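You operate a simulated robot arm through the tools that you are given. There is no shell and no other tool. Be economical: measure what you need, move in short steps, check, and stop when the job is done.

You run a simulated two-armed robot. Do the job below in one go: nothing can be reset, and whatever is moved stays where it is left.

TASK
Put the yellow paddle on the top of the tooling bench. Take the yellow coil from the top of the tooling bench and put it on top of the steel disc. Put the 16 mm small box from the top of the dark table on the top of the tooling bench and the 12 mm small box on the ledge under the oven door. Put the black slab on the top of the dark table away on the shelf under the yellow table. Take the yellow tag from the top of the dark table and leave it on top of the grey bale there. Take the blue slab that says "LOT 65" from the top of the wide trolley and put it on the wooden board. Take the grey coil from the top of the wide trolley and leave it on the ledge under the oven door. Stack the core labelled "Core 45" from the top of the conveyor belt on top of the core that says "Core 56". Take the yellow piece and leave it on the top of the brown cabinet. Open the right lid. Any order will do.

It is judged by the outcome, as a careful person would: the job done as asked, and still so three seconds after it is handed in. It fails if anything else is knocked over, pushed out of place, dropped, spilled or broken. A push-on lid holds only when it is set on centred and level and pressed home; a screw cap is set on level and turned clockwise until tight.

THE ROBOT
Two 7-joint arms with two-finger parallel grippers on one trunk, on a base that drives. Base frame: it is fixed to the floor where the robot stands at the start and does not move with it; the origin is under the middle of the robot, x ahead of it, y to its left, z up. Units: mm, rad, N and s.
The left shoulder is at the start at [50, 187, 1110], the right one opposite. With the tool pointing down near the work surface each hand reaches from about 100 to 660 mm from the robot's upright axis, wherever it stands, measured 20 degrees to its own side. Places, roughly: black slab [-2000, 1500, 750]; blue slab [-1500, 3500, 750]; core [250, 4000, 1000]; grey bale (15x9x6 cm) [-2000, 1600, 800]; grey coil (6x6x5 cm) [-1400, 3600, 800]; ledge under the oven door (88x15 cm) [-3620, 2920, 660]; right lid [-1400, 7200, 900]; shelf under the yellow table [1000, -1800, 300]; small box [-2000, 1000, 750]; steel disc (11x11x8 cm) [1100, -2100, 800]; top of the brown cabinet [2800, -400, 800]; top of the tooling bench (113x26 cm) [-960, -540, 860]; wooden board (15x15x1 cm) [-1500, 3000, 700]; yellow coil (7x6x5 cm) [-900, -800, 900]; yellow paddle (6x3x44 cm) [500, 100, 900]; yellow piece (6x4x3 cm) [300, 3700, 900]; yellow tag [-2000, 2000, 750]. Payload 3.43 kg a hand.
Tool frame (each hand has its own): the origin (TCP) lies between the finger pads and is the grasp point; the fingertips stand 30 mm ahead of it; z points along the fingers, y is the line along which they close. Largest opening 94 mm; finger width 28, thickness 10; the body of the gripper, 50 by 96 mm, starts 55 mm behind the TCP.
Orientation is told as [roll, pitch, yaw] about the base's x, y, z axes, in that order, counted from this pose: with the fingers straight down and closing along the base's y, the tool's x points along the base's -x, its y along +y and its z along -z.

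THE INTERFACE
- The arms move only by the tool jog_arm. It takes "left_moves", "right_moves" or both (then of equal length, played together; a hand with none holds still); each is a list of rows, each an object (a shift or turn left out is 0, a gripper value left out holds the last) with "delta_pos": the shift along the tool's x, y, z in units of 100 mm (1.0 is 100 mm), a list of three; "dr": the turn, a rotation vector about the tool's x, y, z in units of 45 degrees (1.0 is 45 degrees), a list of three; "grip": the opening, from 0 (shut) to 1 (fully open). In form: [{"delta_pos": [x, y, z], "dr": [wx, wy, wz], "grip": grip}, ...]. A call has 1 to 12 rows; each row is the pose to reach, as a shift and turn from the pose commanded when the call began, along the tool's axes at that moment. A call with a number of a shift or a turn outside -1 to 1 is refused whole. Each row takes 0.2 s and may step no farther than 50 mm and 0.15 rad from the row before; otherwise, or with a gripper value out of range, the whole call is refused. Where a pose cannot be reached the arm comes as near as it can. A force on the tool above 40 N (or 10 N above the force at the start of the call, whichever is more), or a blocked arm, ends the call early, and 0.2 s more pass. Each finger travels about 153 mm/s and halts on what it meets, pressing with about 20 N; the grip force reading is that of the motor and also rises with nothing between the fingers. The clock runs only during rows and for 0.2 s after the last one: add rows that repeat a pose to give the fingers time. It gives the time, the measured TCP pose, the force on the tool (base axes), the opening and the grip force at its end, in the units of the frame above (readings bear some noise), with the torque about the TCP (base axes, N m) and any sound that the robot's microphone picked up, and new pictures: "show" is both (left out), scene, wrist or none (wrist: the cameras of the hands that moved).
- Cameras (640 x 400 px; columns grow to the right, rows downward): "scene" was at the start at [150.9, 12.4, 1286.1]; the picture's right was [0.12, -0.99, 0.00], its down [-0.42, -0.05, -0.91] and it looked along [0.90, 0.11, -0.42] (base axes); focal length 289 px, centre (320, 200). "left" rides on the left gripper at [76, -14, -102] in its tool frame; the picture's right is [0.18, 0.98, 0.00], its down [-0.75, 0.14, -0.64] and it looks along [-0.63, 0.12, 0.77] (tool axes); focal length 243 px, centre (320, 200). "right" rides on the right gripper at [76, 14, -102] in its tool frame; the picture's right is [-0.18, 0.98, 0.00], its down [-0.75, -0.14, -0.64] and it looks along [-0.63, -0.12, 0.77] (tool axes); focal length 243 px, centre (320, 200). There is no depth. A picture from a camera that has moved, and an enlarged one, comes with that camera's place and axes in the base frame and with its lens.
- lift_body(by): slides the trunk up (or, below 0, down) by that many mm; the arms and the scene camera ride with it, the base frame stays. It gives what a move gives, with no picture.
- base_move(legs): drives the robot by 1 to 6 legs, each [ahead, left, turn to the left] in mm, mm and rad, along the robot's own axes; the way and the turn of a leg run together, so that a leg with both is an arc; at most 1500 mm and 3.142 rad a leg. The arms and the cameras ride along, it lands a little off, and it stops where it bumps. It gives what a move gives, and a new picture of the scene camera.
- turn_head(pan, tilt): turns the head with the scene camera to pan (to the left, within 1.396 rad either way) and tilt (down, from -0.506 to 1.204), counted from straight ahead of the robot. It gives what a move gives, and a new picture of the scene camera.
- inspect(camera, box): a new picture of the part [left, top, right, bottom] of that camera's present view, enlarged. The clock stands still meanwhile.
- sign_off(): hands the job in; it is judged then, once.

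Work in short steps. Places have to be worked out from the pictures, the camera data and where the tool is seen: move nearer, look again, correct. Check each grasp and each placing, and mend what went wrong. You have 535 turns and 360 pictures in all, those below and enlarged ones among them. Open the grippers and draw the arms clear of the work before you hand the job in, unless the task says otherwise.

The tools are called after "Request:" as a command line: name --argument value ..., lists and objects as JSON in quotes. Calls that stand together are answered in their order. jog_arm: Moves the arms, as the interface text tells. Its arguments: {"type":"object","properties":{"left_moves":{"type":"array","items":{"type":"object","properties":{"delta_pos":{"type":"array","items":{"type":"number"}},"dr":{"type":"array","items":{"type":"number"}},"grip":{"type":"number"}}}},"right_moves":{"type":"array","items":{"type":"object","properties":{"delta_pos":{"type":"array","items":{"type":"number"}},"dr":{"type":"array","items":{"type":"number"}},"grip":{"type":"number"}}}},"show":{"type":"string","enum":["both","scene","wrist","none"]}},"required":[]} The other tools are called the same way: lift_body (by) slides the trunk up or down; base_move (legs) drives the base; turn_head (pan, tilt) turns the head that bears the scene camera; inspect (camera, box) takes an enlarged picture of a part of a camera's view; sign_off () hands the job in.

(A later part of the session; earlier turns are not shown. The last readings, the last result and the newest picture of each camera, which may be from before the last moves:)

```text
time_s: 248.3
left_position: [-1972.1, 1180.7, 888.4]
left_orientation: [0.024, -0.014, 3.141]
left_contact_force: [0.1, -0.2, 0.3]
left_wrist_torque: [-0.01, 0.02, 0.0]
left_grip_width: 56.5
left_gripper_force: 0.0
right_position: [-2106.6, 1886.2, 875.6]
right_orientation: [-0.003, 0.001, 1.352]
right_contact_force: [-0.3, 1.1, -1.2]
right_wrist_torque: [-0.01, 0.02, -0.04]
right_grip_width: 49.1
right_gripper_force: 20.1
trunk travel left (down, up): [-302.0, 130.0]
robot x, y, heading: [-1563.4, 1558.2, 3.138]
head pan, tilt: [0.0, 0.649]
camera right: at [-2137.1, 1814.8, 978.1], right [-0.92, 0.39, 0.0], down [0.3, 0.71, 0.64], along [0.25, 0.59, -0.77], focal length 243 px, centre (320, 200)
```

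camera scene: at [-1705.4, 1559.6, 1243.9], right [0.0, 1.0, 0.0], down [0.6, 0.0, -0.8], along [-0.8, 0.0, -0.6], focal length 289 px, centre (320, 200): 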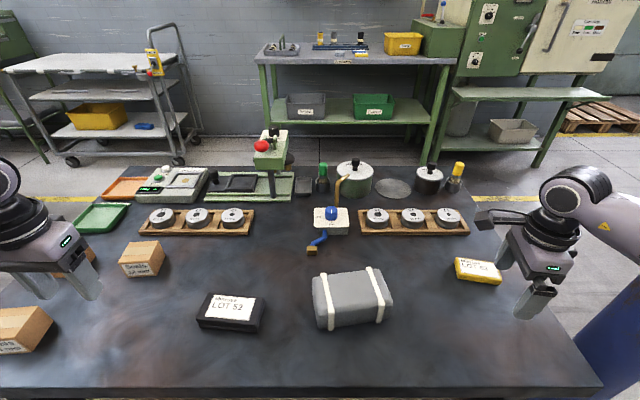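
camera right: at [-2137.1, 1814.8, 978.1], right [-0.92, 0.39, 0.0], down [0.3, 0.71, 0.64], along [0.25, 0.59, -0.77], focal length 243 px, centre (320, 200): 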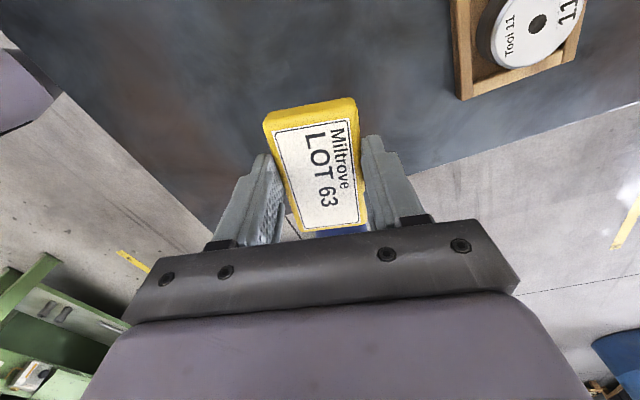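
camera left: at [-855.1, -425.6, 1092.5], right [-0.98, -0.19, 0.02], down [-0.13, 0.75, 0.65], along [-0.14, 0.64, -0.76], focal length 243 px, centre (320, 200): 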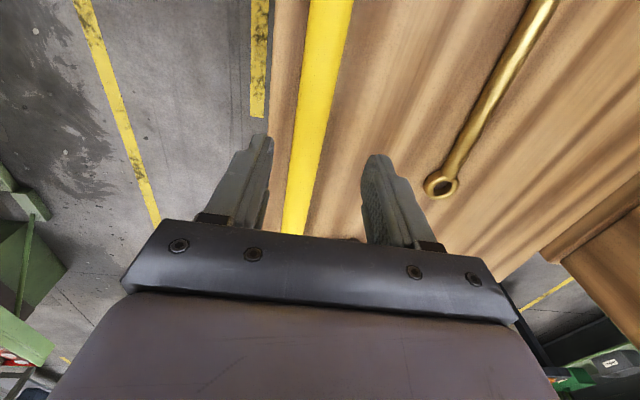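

The tag is held. I shift the base left 267 and turn/shift the hand over the bale's top.

Request:
jog_arm --right_moves '[{"delta_pos": [-0.05, -0.2, -0.1], "dr": [0, 0, -0.17]}, {"delta_pos": [-0.1, -0.45, -0.15], "dr": [0, 0, -0.34]}, {"delta_pos": [-0.145, -0.65, -0.15], "dr": [0, 0, -0.5]}]' --show "none"

Request:
base_move --legs '[[0, 267, 0]]'

Request:
inspect --camera "right" --box '[0, 0, 640, 400]'

```text
time_s: 249.1
left_position: [-1972.3, 1180.1, 888.2]
left_orientation: [0.023, -0.012, 3.141]
left_contact_force: [-0.7, -0.8, 0.0]
left_wrist_torque: [0.0, 0.02, 0.03]
left_grip_width: 56.3
left_gripper_force: 0.1
right_position: [-2041.2, 1885.0, 891.4]
right_orientation: [-0.002, 0.0, 1.748]
right_contact_force: [-1.2, 0.6, 0.0]
right_wrist_torque: [0.0, -0.02, -0.01]
right_grip_width: 49.2
right_gripper_force: 19.9
trunk travel left (down, up): [-302.0, 130.0]
robot x, y, heading: [-1563.0, 1557.0, 3.144]
head pan, tilt: [0.0, 0.649]
```

```text
time_s: 252.1
left_position: [-1975.4, 914.8, 889.9]
left_orientation: [0.022, -0.013, 3.138]
left_contact_force: [-0.2, 0.4, 1.0]
left_wrist_torque: [0.02, 0.01, 0.0]
left_grip_width: 56.4
left_gripper_force: 0.0
right_position: [-2041.1, 1619.6, 891.0]
right_orientation: [-0.001, 0.002, 1.744]
right_contact_force: [-0.1, 0.5, 0.0]
right_wrist_torque: [-0.02, 0.02, 0.01]
right_grip_width: 49.1
right_gripper_force: 20.5
trunk travel left (down, up): [-302.0, 130.0]
robot x, y, heading: [-1561.7, 1289.9, 3.139]
head pan, tilt: [0.0, 0.649]
camera scene: at [-1705.8, 1293.6, 1244.0], right [0.0, 1.0, 0.0], down [0.6, 0.0, -0.8], along [-0.8, 0.0, -0.6], focal length 289 px, centre (320, 200)
```

scene: 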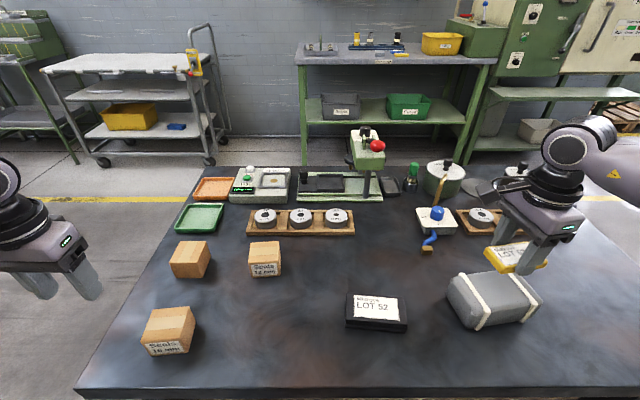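

```text
1.00 times, centred on (320, 200) of right (not enlarged: the box is as wide or as high as the picture)
camera zoom: at [-2042.1, 1543.5, 993.4], right [-1.0, 0.01, 0.0], down [0.01, 0.77, 0.64], along [0.01, 0.64, -0.77], focal length 243 px, centre (320, 200)
```

zoom: 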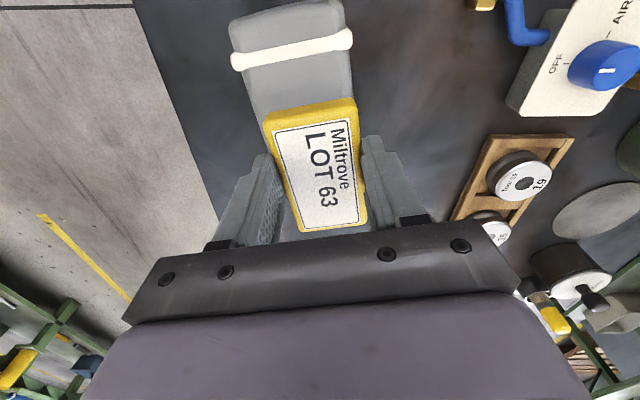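

The bale's top centre is at about (-2032,1622). I shift 9 mm, lower to just above, then set down by contact.

Request:
jog_arm --right_moves '[{"delta_pos": [-0.02, -0.09, 0.2]}, {"delta_pos": [-0.02, -0.09, 0.45]}]' --show "none"

Request:
jog_arm --right_moves '[{"delta_pos": [0, 0, 0.03]}, {"delta_pos": [0, 0, 0.06]}, {"delta_pos": [0, 0, 0.09]}, {"delta_pos": [0, 0, 0.12]}]' --show "wrist"

```text
time_s: 252.7
left_position: [-1974.4, 915.4, 889.5]
left_orientation: [0.023, -0.013, 3.136]
left_contact_force: [1.0, -0.8, 0.0]
left_wrist_torque: [-0.01, 0.01, 0.03]
left_grip_width: 56.5
left_gripper_force: 0.1
right_position: [-2032.0, 1625.3, 843.4]
right_orientation: [-0.002, 0.002, 1.744]
right_contact_force: [0.6, -0.6, -0.5]
right_wrist_torque: [0.03, -0.03, 0.02]
right_grip_width: 49.2
right_gripper_force: 19.9
trunk travel left (down, up): [-302.0, 130.0]
robot x, y, heading: [-1560.0, 1291.6, 3.139]
head pan, tilt: [0.0, 0.649]
```

```text
time_s: 253.7
left_position: [-1974.9, 914.8, 888.8]
left_orientation: [0.022, -0.012, 3.138]
left_contact_force: [0.0, -0.6, 0.1]
left_wrist_torque: [-0.03, -0.03, -0.02]
left_grip_width: 56.4
left_gripper_force: 0.0
right_position: [-2033.9, 1624.9, 833.7]
right_orientation: [0.001, 0.001, 1.742]
right_contact_force: [1.4, -0.2, 5.5]
right_wrist_torque: [0.31, -0.06, -0.1]
right_grip_width: 49.0
right_gripper_force: 19.3
trunk travel left (down, up): [-302.0, 130.0]
robot x, y, heading: [-1561.9, 1292.3, 3.139]
head pan, tilt: [0.0, 0.649]
camera right: at [-2033.5, 1547.2, 937.3], right [-1.0, 0.01, 0.0], down [0.01, 0.77, 0.64], along [0.01, 0.64, -0.77], focal length 243 px, centre (320, 200)
```

right: 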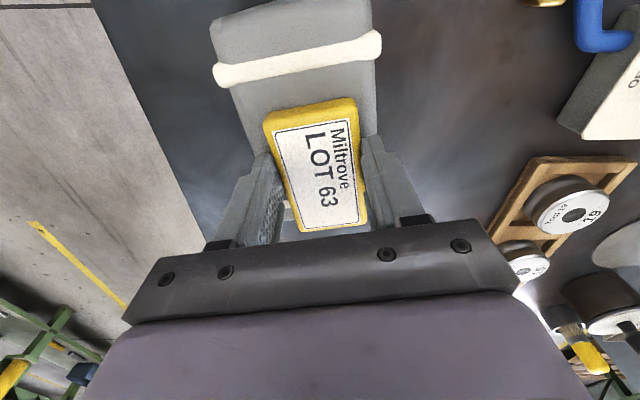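

The far end touches the far strap. I lift slightly, shift 7 mm toward the near side, and set down.

Request:
jog_arm --right_moves '[{"delta_pos": [0, 0, -0.08]}, {"delta_pos": [0.07, 0.01, -0.08]}, {"delta_pos": [0.07, 0.01, -0.02]}, {"delta_pos": [0.07, 0.01, 0.01]}, {"delta_pos": [0.07, 0.01, 0.03]}]' --show "wrist"

```text
time_s: 254.9
left_position: [-1972.6, 915.9, 889.5]
left_orientation: [0.022, -0.015, 3.137]
left_contact_force: [0.0, 0.3, 0.1]
left_wrist_torque: [0.01, 0.0, 0.02]
left_grip_width: 56.3
left_gripper_force: 0.1
right_position: [-2031.9, 1616.6, 832.7]
right_orientation: [0.002, 0.003, 1.743]
right_contact_force: [3.1, 2.3, 16.0]
right_wrist_torque: [0.02, -0.09, 0.01]
right_grip_width: 49.2
right_gripper_force: 20.6
trunk travel left (down, up): [-302.0, 130.0]
robot x, y, heading: [-1563.1, 1292.9, 3.14]
head pan, tilt: [0.0, 0.649]
camera right: at [-2032.0, 1539.9, 936.1], right [-1.0, 0.01, 0.0], down [0.01, 0.77, 0.64], along [0.01, 0.64, -0.77], focal length 243 px, centre (320, 200)
```

right: 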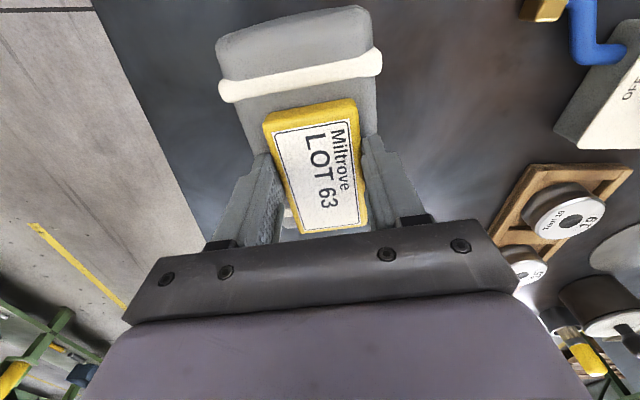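

Flat, even contact. I open and rise.

Request:
jog_arm --right_moves '[{"delta_pos": [0, 0, -0.01], "grip": 0.7}, {"delta_pos": [0, 0, -0.01], "grip": 0.8}, {"delta_pos": [0, 0, -0.3]}, {"delta_pos": [0, 0, -0.7]}, {"delta_pos": [0, 0, -1]}]' --show "wrist"

```text
time_s: 256.1
left_position: [-1975.5, 915.0, 888.3]
left_orientation: [0.022, -0.012, 3.137]
left_contact_force: [0.0, 0.3, -0.5]
left_wrist_torque: [-0.02, -0.02, -0.03]
left_grip_width: 56.6
left_gripper_force: 0.0
right_position: [-2033.0, 1618.2, 929.2]
right_orientation: [-0.002, 0.002, 1.742]
right_contact_force: [-0.1, -0.3, 0.1]
right_wrist_torque: [-0.01, -0.01, -0.02]
right_grip_width: 75.1
right_gripper_force: 0.1
trunk travel left (down, up): [-302.0, 130.0]
robot x, y, heading: [-1564.8, 1291.5, 3.136]
head pan, tilt: [0.0, 0.649]
camera right: at [-2033.4, 1541.4, 1033.0], right [-1.0, 0.01, 0.0], down [0.01, 0.77, 0.64], along [0.01, 0.64, -0.77], focal length 243 px, centre (320, 200)
```

right: 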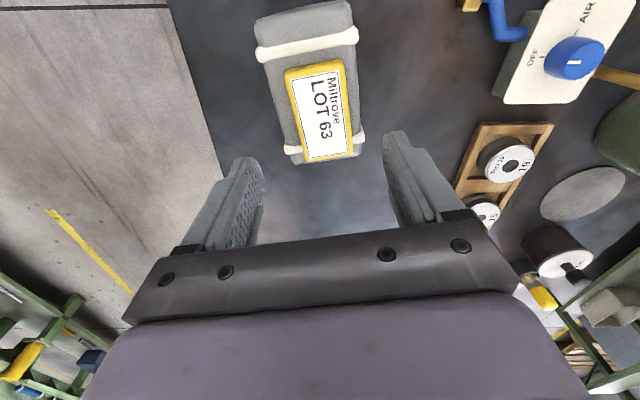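

The tag lies on the bale. Next the black slab: since it must go onto a low shelf, I grasp it with the hand tilted 40° along its length. I align yaw, tilt, and shift the base left.

Request:
jog_arm --right_moves '[{"dr": [0, 0, 0.17], "grip": 1}, {"dr": [0, 0, 0.34], "grip": 1}]' --show "none"

Request:
jog_arm --right_moves '[{"dr": [0, 0.18, 0]}, {"dr": [0, 0.36, 0]}, {"dr": [0, 0.54, 0]}, {"dr": [0, 0.72, 0]}, {"dr": [0, 0.89, 0]}]' --show "none"

Request:
base_move --legs '[[0, 200, 0]]'

Request:
inspect --camera "right" --box '[0, 0, 640, 400]'

```text
time_s: 256.7
left_position: [-1974.1, 914.7, 888.3]
left_orientation: [0.023, -0.012, 3.137]
left_contact_force: [-0.2, 0.1, 0.7]
left_wrist_torque: [0.01, 0.01, -0.01]
left_grip_width: 56.3
left_gripper_force: 0.2
right_position: [-2031.6, 1618.0, 929.9]
right_orientation: [-0.003, 0.002, 1.476]
right_contact_force: [1.5, 0.0, 0.7]
right_wrist_torque: [-0.03, 0.02, -0.02]
right_grip_width: 93.8
right_gripper_force: 0.1
trunk travel left (down, up): [-302.0, 130.0]
robot x, y, heading: [-1559.7, 1290.7, 3.138]
head pan, tilt: [0.0, 0.649]
```

```text
time_s: 257.9
left_position: [-1974.8, 915.4, 889.6]
left_orientation: [0.025, -0.012, 3.138]
left_contact_force: [0.4, 0.1, 0.0]
left_wrist_torque: [-0.01, -0.01, -0.01]
left_grip_width: 56.5
left_gripper_force: 0.1
right_position: [-2033.0, 1617.2, 929.8]
right_orientation: [-0.004, 0.703, 1.473]
right_contact_force: [0.4, -0.5, -0.9]
right_wrist_torque: [0.05, 0.02, 0.0]
right_grip_width: 94.3
right_gripper_force: 0.0
trunk travel left (down, up): [-302.0, 130.0]
robot x, y, heading: [-1561.9, 1291.2, 3.144]
head pan, tilt: [0.0, 0.649]
```

```text
time_s: 260.2
left_position: [-1974.3, 717.9, 889.9]
left_orientation: [0.023, -0.011, 3.14]
left_contact_force: [-0.6, 0.0, -0.2]
left_wrist_torque: [0.01, -0.01, 0.01]
left_grip_width: 56.3
left_gripper_force: 0.0
right_position: [-2032.3, 1419.7, 930.1]
right_orientation: [-0.004, 0.699, 1.474]
right_contact_force: [0.4, 0.3, -0.4]
right_wrist_torque: [-0.03, 0.0, -0.01]
right_grip_width: 93.9
right_gripper_force: 0.0
trunk travel left (down, up): [-302.0, 130.0]
robot x, y, heading: [-1559.6, 1097.7, 3.139]
head pan, tilt: [0.0, 0.649]
camera scene: at [-1706.4, 1096.2, 1244.0], right [0.0, 1.0, 0.0], down [0.6, 0.0, -0.8], along [-0.8, 0.0, -0.6], focal length 289 px, centre (320, 200)
```

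scene: 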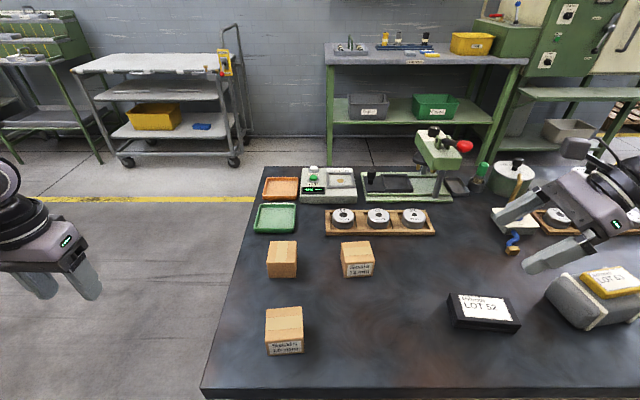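

```text
1.00 times, centred on (320, 200) of right (not enlarged: the box is as wide or as high as the picture)
camera zoom: at [-2047.3, 1429.2, 1057.7], right [-0.97, 0.23, -0.12], down [0.23, 0.97, 0.01], along [0.12, -0.02, -0.99], focal length 243 px, centre (320, 200)
```

zoom: 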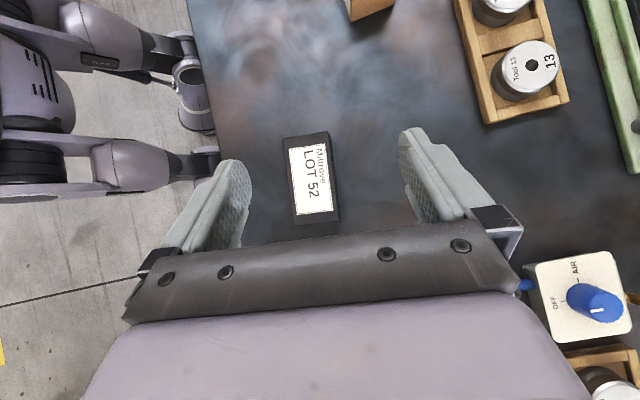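

The slab is centred at (-2008,1397) and fits between the fingers. I move over it and down in two stages.

Request:
jog_arm --right_moves '[{"delta_pos": [-0.15, -0.09, 0.27], "dr": [-0.035, 0, 0.042]}, {"delta_pos": [-0.3, -0.18, 0.54], "dr": [-0.035, 0, 0.042]}, {"delta_pos": [-0.446, -0.258, 0.8], "dr": [-0.035, 0, 0.042]}]' --show "wrist"

```text
time_s: 261.0
left_position: [-1973.4, 717.8, 887.6]
left_orientation: [0.022, -0.012, 3.14]
left_contact_force: [0.4, 0.7, 0.4]
left_wrist_torque: [-0.02, 0.0, 0.01]
left_grip_width: 56.3
left_gripper_force: 0.2
right_position: [-2007.4, 1400.4, 839.3]
right_orientation: [-0.004, 0.702, 1.43]
right_contact_force: [0.6, 0.4, 0.1]
right_wrist_torque: [0.04, 0.0, -0.02]
right_grip_width: 94.2
right_gripper_force: 0.1
trunk travel left (down, up): [-302.0, 130.0]
robot x, y, heading: [-1563.3, 1095.3, 3.137]
head pan, tilt: [0.0, 0.649]
camera right: at [-2021.9, 1411.1, 968.0], right [-0.95, 0.27, -0.12], down [0.27, 0.96, 0.01], along [0.12, -0.03, -0.99], focal length 243 px, centre (320, 200)
```

right: 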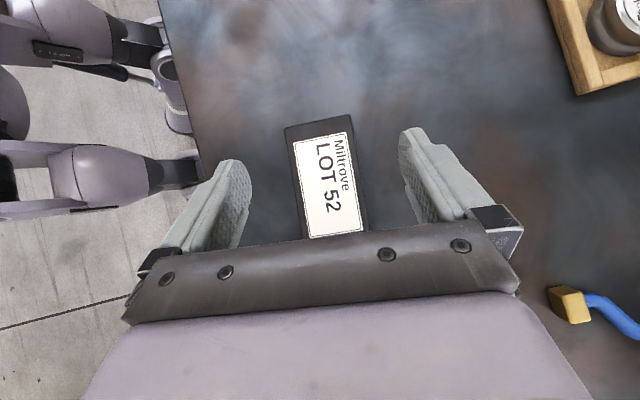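

Request:
jog_arm --right_moves '[{"delta_pos": [-0.21, 0, 0.25]}, {"delta_pos": [-0.38, 0, 0.455]}, {"delta_pos": [-0.42, 0, 0.5]}]' --show "wrist"

```text
time_s: 261.8
left_position: [-1974.0, 717.9, 889.8]
left_orientation: [0.022, -0.013, 3.141]
left_contact_force: [-0.9, -0.4, -0.3]
left_wrist_torque: [-0.02, 0.0, 0.0]
left_grip_width: 56.3
left_gripper_force: 0.0
right_position: [-2008.8, 1400.2, 775.5]
right_orientation: [-0.003, 0.698, 1.433]
right_contact_force: [0.1, 0.0, -0.1]
right_wrist_torque: [-0.03, 0.02, 0.07]
right_grip_width: 93.9
right_gripper_force: 0.0
trunk travel left (down, up): [-302.0, 130.0]
robot x, y, heading: [-1561.3, 1090.5, 3.142]
head pan, tilt: [0.0, 0.649]
camera right: at [-2022.1, 1409.9, 902.9], right [-0.95, 0.27, -0.12], down [0.27, 0.96, 0.01], along [0.12, -0.03, -0.99], focal length 243 px, centre (320, 200)
```

right: 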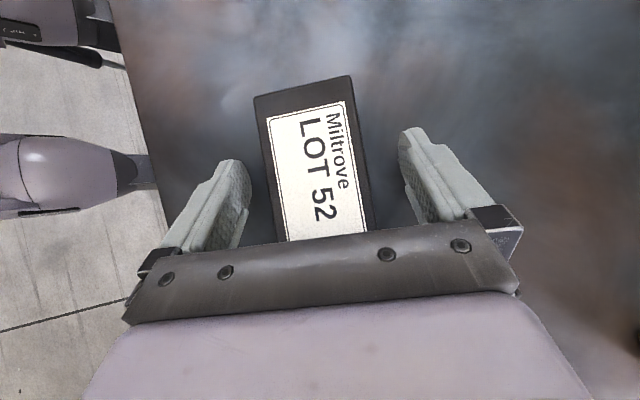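

Request:
jog_arm --right_moves '[{"delta_pos": [-0.035, 0, 0.04]}, {"delta_pos": [-0.035, 0, 0.04], "grip": 0.5}, {"delta_pos": [-0.035, 0, 0.04], "grip": 0}, {"delta_pos": [-0.035, 0, 0.04], "grip": 0}]' --show "none"

Request:
jog_arm --right_moves '[{"delta_pos": [0.15, 0, -0.18]}, {"delta_pos": [0.4, 0, -0.46]}, {"delta_pos": [0.64, 0, -0.76]}]' --show "wrist"

```text
time_s: 262.8
left_position: [-1973.4, 717.4, 889.7]
left_orientation: [0.022, -0.015, 3.14]
left_contact_force: [0.6, -0.1, -0.2]
left_wrist_torque: [-0.02, 0.0, 0.01]
left_grip_width: 56.5
left_gripper_force: 0.1
right_position: [-2009.0, 1399.9, 770.9]
right_orientation: [0.0, 0.702, 1.432]
right_contact_force: [2.8, 6.5, 21.5]
right_wrist_torque: [-0.16, -0.81, 0.35]
right_grip_width: 62.0
right_gripper_force: 20.3
trunk travel left (down, up): [-302.0, 130.0]
robot x, y, heading: [-1563.4, 1092.3, 3.139]
head pan, tilt: [0.0, 0.649]
```

```text
time_s: 263.6
left_position: [-1974.3, 717.3, 888.3]
left_orientation: [0.023, -0.013, 3.139]
left_contact_force: [-0.7, 0.5, -0.5]
left_wrist_torque: [0.01, -0.01, -0.02]
left_grip_width: 56.3
left_gripper_force: 0.1
right_position: [-2008.7, 1401.3, 867.4]
right_orientation: [-0.008, 0.7, 1.431]
right_contact_force: [0.1, -0.4, -2.3]
right_wrist_torque: [-0.02, 0.01, -0.01]
right_grip_width: 61.8
right_gripper_force: 20.1
trunk travel left (down, up): [-302.0, 130.0]
robot x, y, heading: [-1559.1, 1091.3, 3.144]
head pan, tilt: [0.0, 0.649]
camera right: at [-2022.8, 1410.5, 996.6], right [-0.95, 0.27, -0.12], down [0.27, 0.96, 0.01], along [0.12, -0.03, -0.99], focal length 243 px, centre (320, 200)
```

right: 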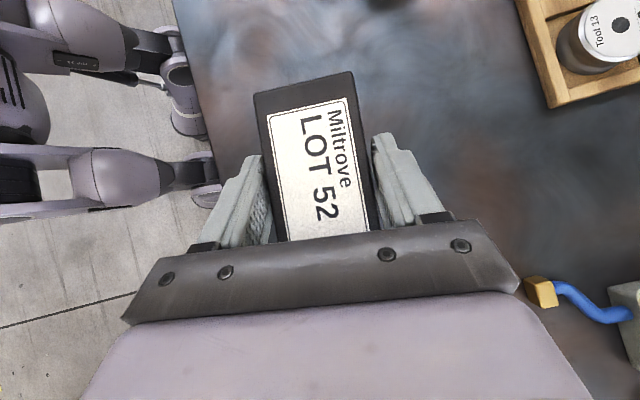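

The slab is held level. I raise it further, then shift right so the left hand is above the 16 mm box.

Request:
jog_arm --left_moves '[{"grip": 1}, {"grip": 1}, {"grip": 1}]' --right_moves '[{"delta_pos": [0.2, 0, -0.23]}, {"delta_pos": [0.4, 0, -0.46]}, {"delta_pos": [0.6, 0, -0.7]}]' --show "none"

Request:
base_move --legs '[[0, -320, 0]]'

Request:
inspect --camera "left" --box '[0, 0, 640, 400]'

```text
time_s: 264.4
left_position: [-1975.6, 718.6, 889.4]
left_orientation: [0.023, -0.012, 3.14]
left_contact_force: [-0.4, 0.2, -0.2]
left_wrist_torque: [0.0, -0.02, 0.03]
left_grip_width: 93.7
left_gripper_force: 0.1
right_position: [-2010.5, 1400.6, 960.7]
right_orientation: [-0.004, 0.7, 1.43]
right_contact_force: [-0.1, 0.0, -1.8]
right_wrist_torque: [-0.01, -0.02, 0.03]
right_grip_width: 62.4
right_gripper_force: 20.2
trunk travel left (down, up): [-302.0, 130.0]
robot x, y, heading: [-1562.4, 1091.3, 3.14]
head pan, tilt: [0.0, 0.649]
```

```text
time_s: 267.8
left_position: [-1973.6, 1037.5, 889.0]
left_orientation: [0.021, -0.013, 3.14]
left_contact_force: [-0.1, -0.8, -0.6]
left_wrist_torque: [-0.03, 0.01, -0.01]
left_grip_width: 93.9
left_gripper_force: 0.0
right_position: [-2009.8, 1720.5, 960.6]
right_orientation: [-0.006, 0.699, 1.429]
right_contact_force: [-0.1, -0.7, -1.6]
right_wrist_torque: [0.03, 0.04, 0.02]
right_grip_width: 61.9
right_gripper_force: 20.0
trunk travel left (down, up): [-302.0, 130.0]
robot x, y, heading: [-1560.6, 1415.7, 3.14]
head pan, tilt: [0.0, 0.649]
camera scene: at [-1705.6, 1415.5, 1243.9], right [0.0, 1.0, 0.0], down [0.6, 0.0, -0.8], along [-0.8, 0.0, -0.6], focal length 289 px, centre (320, 200)
```

scene: 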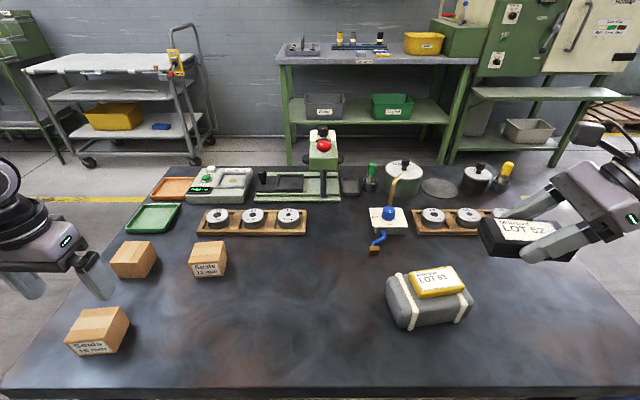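

```text
1.00 times, centred on (320, 200) of left (not enlarged: the box is as wide or as high as the picture)
camera zoom: at [-1896.7, 1053.4, 988.8], right [0.18, -0.98, 0.02], down [-0.75, -0.12, 0.65], along [-0.64, -0.13, -0.76], focal length 243 px, centre (320, 200)
```

zoom: 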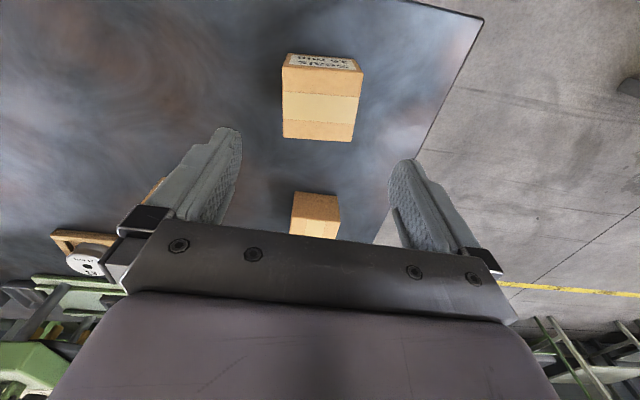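

The 16 mm box is centred near (-1961,1036), skewed 0.13. I align, descend and grasp it with the left hand.

Request:
jog_arm --left_moves '[{"delta_pos": [0.13, 0, 0.1], "dr": [0.027, 0.017, -0.17]}, {"delta_pos": [0.13, 0, 0.45], "dr": [0.027, 0.017, -0.17]}, {"delta_pos": [0.13, 0, 0.8], "dr": [0.027, 0.017, -0.17]}]' --show "wrist"

```text
time_s: 268.6
left_position: [-1960.8, 1036.6, 807.6]
left_orientation: [0.001, 0.0, -3.01]
left_contact_force: [0.6, -0.9, 0.4]
left_wrist_torque: [0.01, 0.0, 0.0]
left_grip_width: 94.3
left_gripper_force: 0.1
right_position: [-2010.3, 1719.9, 961.3]
right_orientation: [-0.006, 0.701, 1.429]
right_contact_force: [-0.2, -0.2, -2.5]
right_wrist_torque: [0.03, -0.02, 0.0]
right_grip_width: 62.1
right_gripper_force: 20.6
trunk travel left (down, up): [-302.0, 130.0]
robot x, y, heading: [-1559.6, 1413.3, 3.143]
head pan, tilt: [0.0, 0.649]
camera left: at [-1887.7, 1060.5, 909.5], right [0.31, -0.95, 0.0], down [-0.73, -0.24, 0.64], along [-0.61, -0.2, -0.77], focal length 243 px, centre (320, 200)
```

left: 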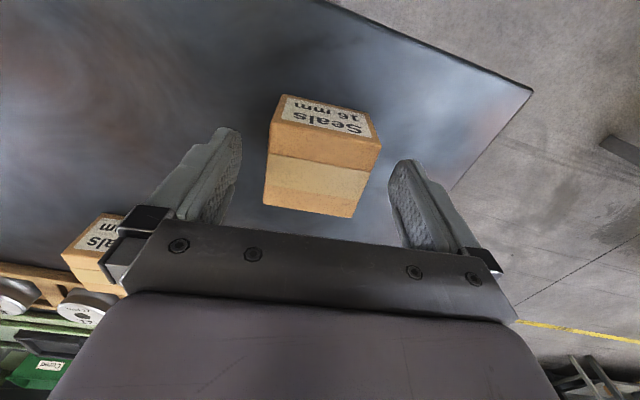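

Request:
jog_arm --left_moves '[{"delta_pos": [0, 0, 0.2], "dr": [0, 0, 0.07]}, {"delta_pos": [0, 0, 0.33], "dr": [0, 0, 0.07]}, {"delta_pos": [0, 0, 0.33], "dr": [0, 0, 0.07], "grip": 0.5}, {"delta_pos": [0, 0, 0.33], "dr": [0, 0, 0.07], "grip": 0}, {"delta_pos": [0, 0, 0.33], "dr": [0, 0, 0.07], "grip": 0}]' --show "none"

Request:
jog_arm --left_moves '[{"delta_pos": [0, 0, -0.4]}, {"delta_pos": [0, 0, -0.8]}, {"delta_pos": [0, 0, -1]}]' --show "wrist"

```text
time_s: 269.8
left_position: [-1961.5, 1036.5, 774.0]
left_orientation: [0.002, 0.001, -3.067]
left_contact_force: [-0.7, 0.4, 0.2]
left_wrist_torque: [0.01, 0.03, -0.01]
left_grip_width: 66.0
left_gripper_force: 20.1
right_position: [-2009.9, 1720.9, 959.7]
right_orientation: [-0.005, 0.7, 1.428]
right_contact_force: [0.0, -0.5, -2.6]
right_wrist_torque: [0.01, -0.02, -0.03]
right_grip_width: 62.4
right_gripper_force: 19.5
trunk travel left (down, up): [-302.0, 130.0]
robot x, y, heading: [-1557.9, 1413.4, 3.137]
head pan, tilt: [0.0, 0.649]
```

```text
time_s: 270.6
left_position: [-1961.4, 1036.0, 874.4]
left_orientation: [0.001, 0.0, -3.067]
left_contact_force: [-0.1, 0.6, -0.4]
left_wrist_torque: [0.02, 0.0, -0.03]
left_grip_width: 66.0
left_gripper_force: 20.2
right_position: [-2010.6, 1720.6, 959.4]
right_orientation: [-0.007, 0.7, 1.428]
right_contact_force: [0.7, 0.2, -2.9]
right_wrist_torque: [0.02, 0.02, -0.02]
right_grip_width: 61.8
right_gripper_force: 20.6
trunk travel left (down, up): [-302.0, 130.0]
robot x, y, heading: [-1559.8, 1412.2, 3.138]
head pan, tilt: [0.0, 0.649]
camera left: at [-1887.3, 1055.8, 977.0], right [0.26, -0.97, 0.0], down [-0.74, -0.2, 0.64], along [-0.62, -0.17, -0.77], focal length 243 px, centre (320, 200)
```

left: 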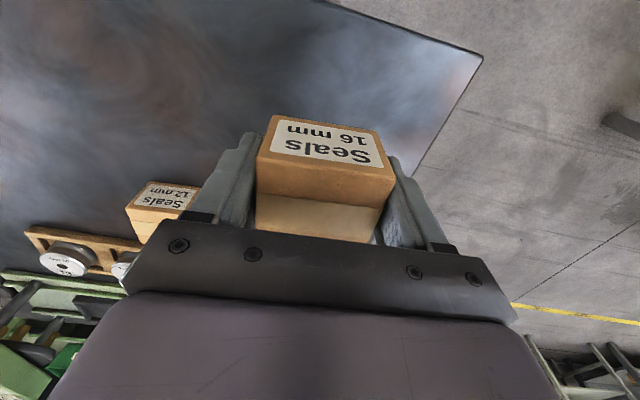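

Both items are held. I raise the trunk 100 and drive back to the bench: back 1080, then left.

Request:
lift_body --by 100

Request:
base_move --legs '[[-1080, 0, 0], [0, 1350, 0]]'

```text
time_s: 271.9
left_position: [-1962.6, 1036.4, 976.1]
left_orientation: [0.001, 0.001, -3.067]
left_contact_force: [0.8, -0.3, -1.6]
left_wrist_torque: [0.0, 0.01, 0.0]
left_grip_width: 65.9
left_gripper_force: 20.1
right_position: [-2010.1, 1720.4, 1059.1]
right_orientation: [-0.005, 0.7, 1.431]
right_contact_force: [0.5, -0.3, -3.1]
right_wrist_torque: [0.01, 0.02, 0.01]
right_grip_width: 62.2
right_gripper_force: 19.8
trunk travel left (down, up): [-402.0, 30.0]
robot x, y, heading: [-1561.9, 1414.8, 3.143]
head pan, tilt: [0.0, 0.649]
```

```text
time_s: 289.1
left_position: [-916.6, -325.9, 974.3]
left_orientation: [-0.001, 0.001, -3.069]
left_contact_force: [-0.9, -0.7, -0.4]
left_wrist_torque: [-0.01, -0.01, -0.02]
left_grip_width: 66.0
left_gripper_force: 20.4
right_position: [-963.5, 357.2, 1059.2]
right_orientation: [-0.008, 0.698, 1.427]
right_contact_force: [0.0, 0.6, -1.5]
right_wrist_torque: [-0.02, 0.02, -0.01]
right_grip_width: 61.9
right_gripper_force: 19.5
trunk travel left (down, up): [-402.0, 30.0]
robot x, y, heading: [-514.7, 47.3, 3.134]
head pan, tilt: [0.0, 0.649]
stopped in leg 2: the robot was blocked; the commanded pose is now the measured one
camera scene: at [-659.0, 52.2, 1343.9], right [0.01, 1.0, 0.0], down [0.6, 0.0, -0.8], along [-0.8, 0.0, -0.6], focal length 289 px, centre (320, 200)
```

scene: 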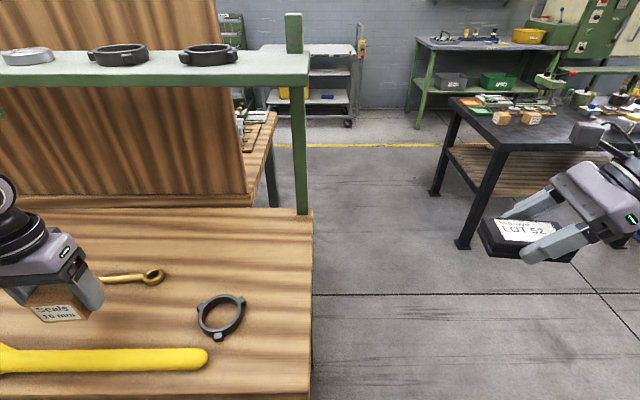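

Something of the base touched the bench end; the top items are undisturbed. I back 60, extend the left hand 100 and see the wrist view.

Request:
base_move --legs '[[-60, 0, 0]]'

Request:
jog_arm --left_moves '[{"delta_pos": [-0.35, 0, 0]}, {"delta_pos": [-0.7, 0, 0]}, {"delta_pos": [-1, 0, 0]}]' --show "wrist"

```text
time_s: 290.0
left_position: [-857.3, -327.9, 974.5]
left_orientation: [-0.001, 0.002, -3.068]
left_contact_force: [-0.2, -0.1, -0.5]
left_wrist_torque: [0.02, 0.0, 0.0]
left_grip_width: 66.0
left_gripper_force: 20.0
right_position: [-903.3, 357.9, 1060.7]
right_orientation: [-0.004, 0.7, 1.429]
right_contact_force: [0.2, -0.9, -2.1]
right_wrist_torque: [-0.02, 0.01, -0.03]
right_grip_width: 62.3
right_gripper_force: 19.5
trunk travel left (down, up): [-402.0, 30.0]
robot x, y, heading: [-455.7, 48.9, 3.135]
head pan, tilt: [0.0, 0.649]
camera scene: at [-599.2, 51.7, 1344.1], right [0.01, 1.0, 0.0], down [0.6, 0.0, -0.8], along [-0.8, 0.0, -0.6], focal length 289 px, centre (320, 200)
```

scene: 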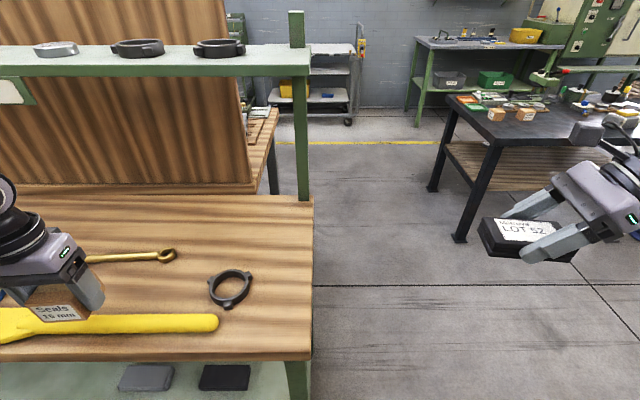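

```text
time_s: 290.8
left_position: [-956.1, -334.2, 973.9]
left_orientation: [0.002, 0.002, -3.068]
left_contact_force: [-0.1, 0.1, -1.3]
left_wrist_torque: [0.02, -0.01, 0.03]
left_grip_width: 66.0
left_gripper_force: 19.9
right_position: [-903.9, 356.3, 1058.7]
right_orientation: [-0.007, 0.699, 1.429]
right_contact_force: [0.1, -0.4, -3.6]
right_wrist_torque: [0.0, -0.01, -0.01]
right_grip_width: 61.9
right_gripper_force: 20.0
trunk travel left (down, up): [-402.0, 30.0]
robot x, y, heading: [-458.1, 47.9, 3.139]
head pan, tilt: [0.0, 0.649]
camera left: at [-883.5, -314.3, 1076.7], right [0.26, -0.97, 0.0], down [-0.74, -0.2, 0.64], along [-0.62, -0.16, -0.77], focal length 243 px, centre (320, 200)
```

left: 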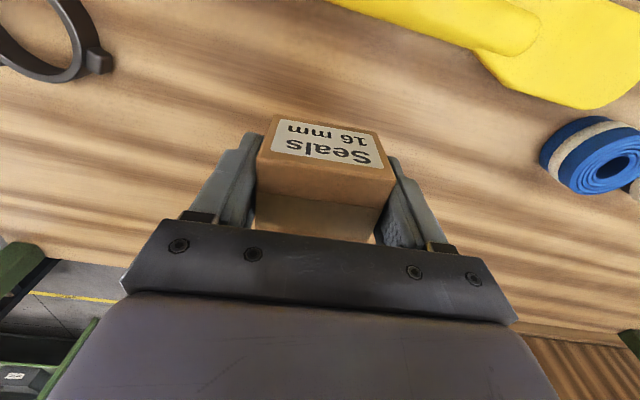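

Spot is clear. I lower to just above and then set down by contact.

Request:
jog_arm --left_moves '[{"delta_pos": [0, 0, 0.35]}, {"delta_pos": [0, 0, 0.7]}]' --show "none"

Request:
jog_arm --left_moves '[{"delta_pos": [0, 0, 0.03]}, {"delta_pos": [0, 0, 0.06]}, {"delta_pos": [0, 0, 0.09]}, {"delta_pos": [0, 0, 0.12]}]' --show "wrist"

```text
time_s: 291.4
left_position: [-957.4, -335.2, 906.4]
left_orientation: [0.002, 0.0, -3.068]
left_contact_force: [-0.4, 0.2, -1.0]
left_wrist_torque: [0.03, 0.01, 0.01]
left_grip_width: 66.1
left_gripper_force: 19.3
right_position: [-903.9, 357.0, 1059.7]
right_orientation: [-0.007, 0.7, 1.429]
right_contact_force: [0.0, -0.6, -2.0]
right_wrist_torque: [0.01, 0.0, 0.03]
right_grip_width: 62.0
right_gripper_force: 19.8
trunk travel left (down, up): [-402.0, 30.0]
robot x, y, heading: [-457.6, 46.3, 3.134]
head pan, tilt: [0.0, 0.649]
```

```text
time_s: 292.4
left_position: [-957.8, -334.4, 894.4]
left_orientation: [-0.001, -0.002, -3.068]
left_contact_force: [0.2, -0.7, 5.8]
left_wrist_torque: [0.0, -0.14, -0.04]
left_grip_width: 66.2
left_gripper_force: 20.1
right_position: [-904.1, 356.2, 1059.8]
right_orientation: [-0.006, 0.699, 1.427]
right_contact_force: [-0.4, -1.1, -2.1]
right_wrist_torque: [-0.02, 0.03, 0.01]
right_grip_width: 61.9
right_gripper_force: 20.1
trunk travel left (down, up): [-402.0, 30.0]
robot x, y, heading: [-457.8, 49.9, 3.131]
head pan, tilt: [0.0, 0.649]
camera left: at [-881.6, -314.6, 995.5], right [0.26, -0.97, 0.0], down [-0.74, -0.2, 0.64], along [-0.62, -0.17, -0.77], focal length 243 px, centre (320, 200)
```

left: 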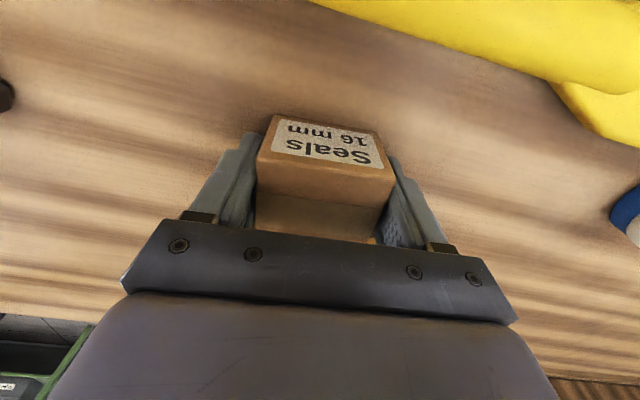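

Contact at z≈894. I release and rise 100.

Request:
jog_arm --left_moves '[{"grip": 0.8}, {"grip": 0.9}, {"delta_pos": [0, 0, -0.3], "grip": 0.9}, {"delta_pos": [0, 0, -0.7], "grip": 1}, {"delta_pos": [0, 0, -1], "grip": 1}]' --show "wrist"

```text
time_s: 293.6
left_position: [-955.6, -332.1, 994.1]
left_orientation: [0.003, -0.001, -3.067]
left_contact_force: [-0.1, -0.1, -0.3]
left_wrist_torque: [-0.01, 0.01, -0.01]
left_grip_width: 94.0
left_gripper_force: 0.1
right_position: [-904.0, 357.1, 1059.3]
right_orientation: [-0.005, 0.699, 1.428]
right_contact_force: [0.1, 1.1, -1.2]
right_wrist_torque: [-0.03, 0.0, -0.02]
right_grip_width: 61.8
right_gripper_force: 19.7
trunk travel left (down, up): [-402.0, 30.0]
robot x, y, heading: [-458.9, 45.4, 3.138]
head pan, tilt: [0.0, 0.649]
camera left: at [-880.1, -313.1, 1095.4], right [0.26, -0.97, 0.0], down [-0.74, -0.2, 0.64], along [-0.62, -0.17, -0.77], focal length 243 px, centre (320, 200)
```

left: 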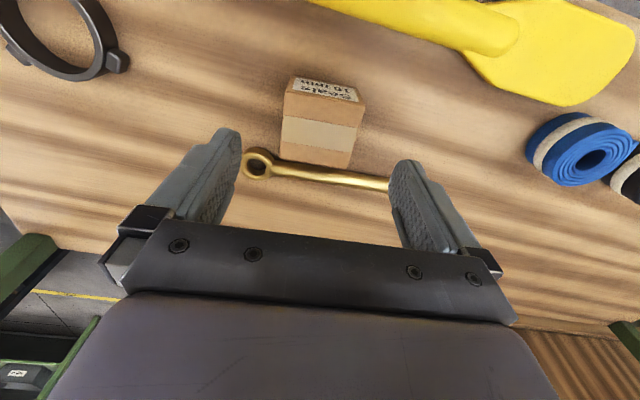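

The 16 mm box is placed. I shift left 465 and back 30 to bring the left hand over the yellow coil.

Request:
base_move --legs '[[-30, 465, 0]]'

Request:
inspect --camera "left" --box '[0, 0, 640, 400]'

```text
time_s: 298.3
left_position: [-924.0, -805.8, 993.1]
left_orientation: [0.0, 0.0, -3.061]
left_contact_force: [0.1, -0.8, 0.2]
left_wrist_torque: [0.0, -0.02, 0.02]
left_grip_width: 93.8
left_gripper_force: 0.0
right_position: [-876.7, -116.0, 1058.9]
right_orientation: [-0.005, 0.7, 1.434]
right_contact_force: [0.3, 0.5, -2.7]
right_wrist_torque: [0.0, 0.0, 0.02]
right_grip_width: 62.0
right_gripper_force: 20.1
trunk travel left (down, up): [-402.0, 30.0]
robot x, y, heading: [-428.2, -422.1, -3.135]
head pan, tilt: [0.0, 0.649]
camera scene: at [-571.1, -418.9, 1343.9], right [0.0, 1.0, 0.0], down [0.6, 0.0, -0.8], along [-0.8, 0.0, -0.6], focal length 289 px, centre (320, 200)
```

scene: 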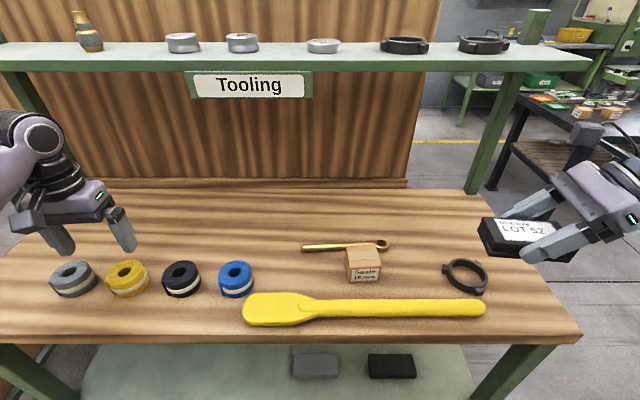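

```text
1.00 times, centred on (320, 200) of left (not enlarged: the box is as wide or as high as the picture)
camera zoom: at [-848.9, -785.9, 1094.9], right [0.26, -0.96, 0.0], down [-0.74, -0.2, 0.64], along [-0.62, -0.17, -0.77], focal length 243 px, centre (320, 200)
```

zoom: 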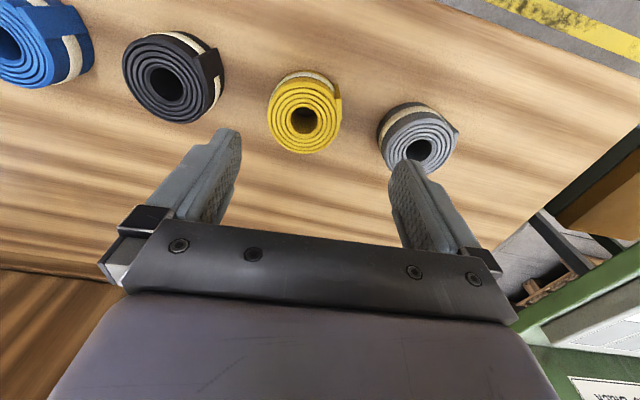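

The yellow coil centre is (-921,-793). With a narrower opening to clear its neighbours I centre and go down in part.

Request:
jog_arm --left_moves '[{"delta_pos": [0.04, -0.13, 0], "dr": [0, 0, 0.1], "grip": 0.86}, {"delta_pos": [0.04, -0.13, 0.25], "dr": [0, 0, 0.1], "grip": 0.86}, {"delta_pos": [0.04, -0.13, 0.5], "dr": [0, 0, 0.1], "grip": 0.86}]' --show "wrist"

```text
time_s: 299.1
left_position: [-921.1, -792.0, 943.1]
left_orientation: [0.0, 0.002, -3.14]
left_contact_force: [1.3, 0.4, 0.2]
left_wrist_torque: [0.01, 0.01, 0.0]
left_grip_width: 80.9
left_gripper_force: 0.1
right_position: [-878.5, -115.1, 1059.2]
right_orientation: [-0.007, 0.699, 1.436]
right_contact_force: [0.3, -0.7, -1.4]
right_wrist_torque: [-0.01, 0.0, 0.01]
right_grip_width: 62.1
right_gripper_force: 20.1
trunk travel left (down, up): [-402.0, 30.0]
robot x, y, heading: [-429.9, -419.6, -3.141]
head pan, tilt: [0.0, 0.649]
camera left: at [-844.0, -777.7, 1044.8], right [0.19, -0.98, 0.0], down [-0.75, -0.14, 0.64], along [-0.63, -0.12, -0.77], focal length 243 px, centre (320, 200)
```

left: 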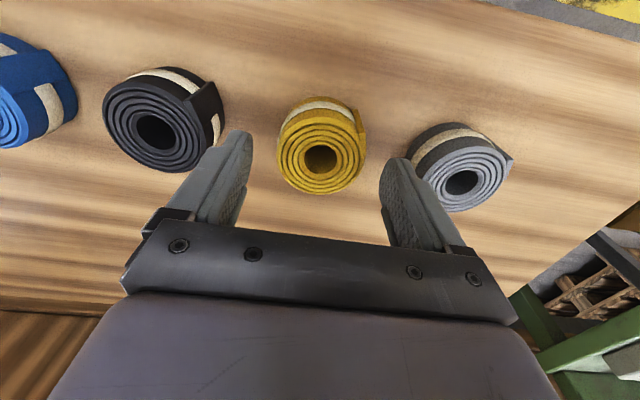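

Centred. I descend 49 and close.

Request:
jog_arm --left_moves '[{"delta_pos": [0, 0, 0.25]}, {"delta_pos": [0, 0, 0.48]}, {"delta_pos": [0, 0, 0.48], "grip": 0.4}, {"delta_pos": [0, 0, 0.48], "grip": 0}, {"delta_pos": [0, 0, 0.48], "grip": 0}]' --show "none"

Request:
jog_arm --left_moves '[{"delta_pos": [0, 0, -0.35]}, {"delta_pos": [0, 0, -0.7]}, {"delta_pos": [0, 0, -1]}]' --show "wrist"

```text
time_s: 300.3
left_position: [-920.1, -792.4, 895.2]
left_orientation: [0.002, 0.0, -3.139]
left_contact_force: [-0.8, -4.0, 5.0]
left_wrist_torque: [-0.12, -0.1, -0.05]
left_grip_width: 63.7
left_gripper_force: 20.3
right_position: [-878.1, -115.6, 1059.7]
right_orientation: [-0.006, 0.701, 1.435]
right_contact_force: [0.3, -0.1, -2.6]
right_wrist_torque: [0.02, 0.0, 0.01]
right_grip_width: 62.3
right_gripper_force: 20.0
trunk travel left (down, up): [-402.0, 30.0]
robot x, y, heading: [-429.7, -418.6, -3.143]
head pan, tilt: [0.0, 0.649]
```

```text
time_s: 301.1
left_position: [-921.3, -791.9, 997.2]
left_orientation: [0.004, 0.003, -3.141]
left_contact_force: [-0.1, 0.5, -1.4]
left_wrist_torque: [0.0, -0.01, -0.01]
left_grip_width: 63.8
left_gripper_force: 19.5
right_position: [-876.9, -114.8, 1060.1]
right_orientation: [-0.006, 0.7, 1.433]
right_contact_force: [1.4, -0.7, -1.9]
right_wrist_torque: [0.03, -0.06, 0.01]
right_grip_width: 61.9
right_gripper_force: 20.4
trunk travel left (down, up): [-402.0, 30.0]
robot x, y, heading: [-432.1, -420.6, -3.138]
head pan, tilt: [0.0, 0.649]
camera left: at [-844.9, -777.6, 1097.2], right [0.19, -0.98, 0.0], down [-0.75, -0.14, 0.64], along [-0.63, -0.12, -0.77], focal length 243 px, centre (320, 200)
```

left: 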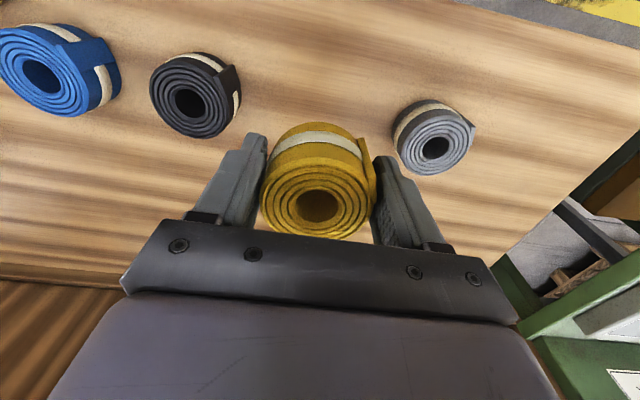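

The coil is held. I back away and turn to face −y toward the yellow table.

Request:
base_move --legs '[[-300, 0, 0], [0, 0, 1.9]]'

```text
time_s: 307.7
left_position: [390.2, -766.4, 996.2]
left_orientation: [0.0, 0.002, -1.238]
left_contact_force: [-0.6, -0.2, -1.0]
left_wrist_torque: [0.03, 0.02, -0.01]
left_grip_width: 63.9
left_gripper_force: 20.2
right_position: [-264.0, -944.4, 1059.8]
right_orientation: [-0.007, 0.699, -2.947]
right_contact_force: [-1.1, 1.1, -1.8]
right_wrist_torque: [0.01, 0.03, -0.01]
right_grip_width: 61.8
right_gripper_force: 20.2
trunk travel left (down, up): [-402.0, 30.0]
robot x, y, heading: [-121.5, -419.8, -1.238]
head pan, tilt: [0.0, 0.649]
camera scene: at [-73.1, -556.4, 1343.9], right [-0.95, -0.33, 0.0], down [-0.2, 0.57, -0.8], along [0.26, -0.75, -0.6], focal length 289 px, centre (320, 200)
```

scene: 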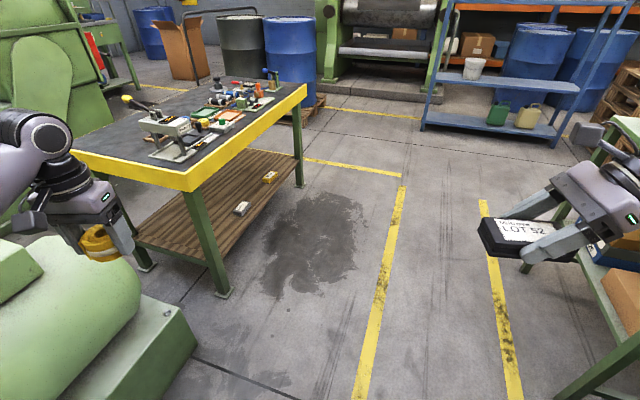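

The yellow table spans x≈650–1250, y≈−1200 to −2350. I drive down the aisle and turn to face its west side.

Request:
base_move --legs '[[0, 0, -0.33], [1350, 0, 0], [0, 0, 1.57]]'

```text
time_s: 319.2
left_position: [385.8, -1393.4, 995.2]
left_orientation: [0.001, 0.003, -0.015]
left_contact_force: [-0.4, 0.4, -0.5]
left_wrist_torque: [0.01, 0.02, 0.01]
left_grip_width: 63.7
left_gripper_force: 19.9
right_position: [329.8, -2069.8, 1060.9]
right_orientation: [-0.007, 0.699, -1.727]
right_contact_force: [0.0, 0.3, -2.8]
right_wrist_torque: [-0.01, -0.02, -0.01]
right_grip_width: 62.0
right_gripper_force: 20.2
trunk travel left (down, up): [-402.0, 30.0]
robot x, y, heading: [-117.1, -1757.9, -0.019]
head pan, tilt: [0.0, 0.649]
camera scene: at [31.3, -1757.4, 1343.9], right [-0.02, -1.0, 0.0], down [-0.6, 0.01, -0.8], along [0.8, -0.01, -0.6], focal length 289 px, centre (320, 200)
```

scene: 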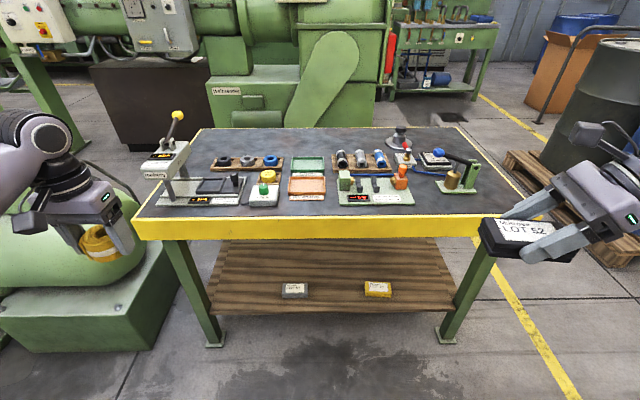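

I zoom to find the steel disc.

Request:
inspect --camera "scene" --box '[320, 115, 500, 220]'

```text
3.56 times, centred on (410, 168) of scene
camera zoom: at [31.3, -1757.4, 1343.9], right [-0.02, -1.0, 0.0], down [-0.6, 0.01, -0.8], along [0.8, -0.01, -0.6], focal length 1028 px, centre (0, 316)
```

zoom: 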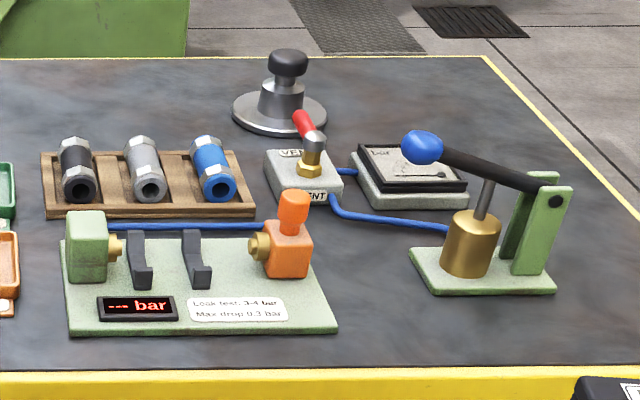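

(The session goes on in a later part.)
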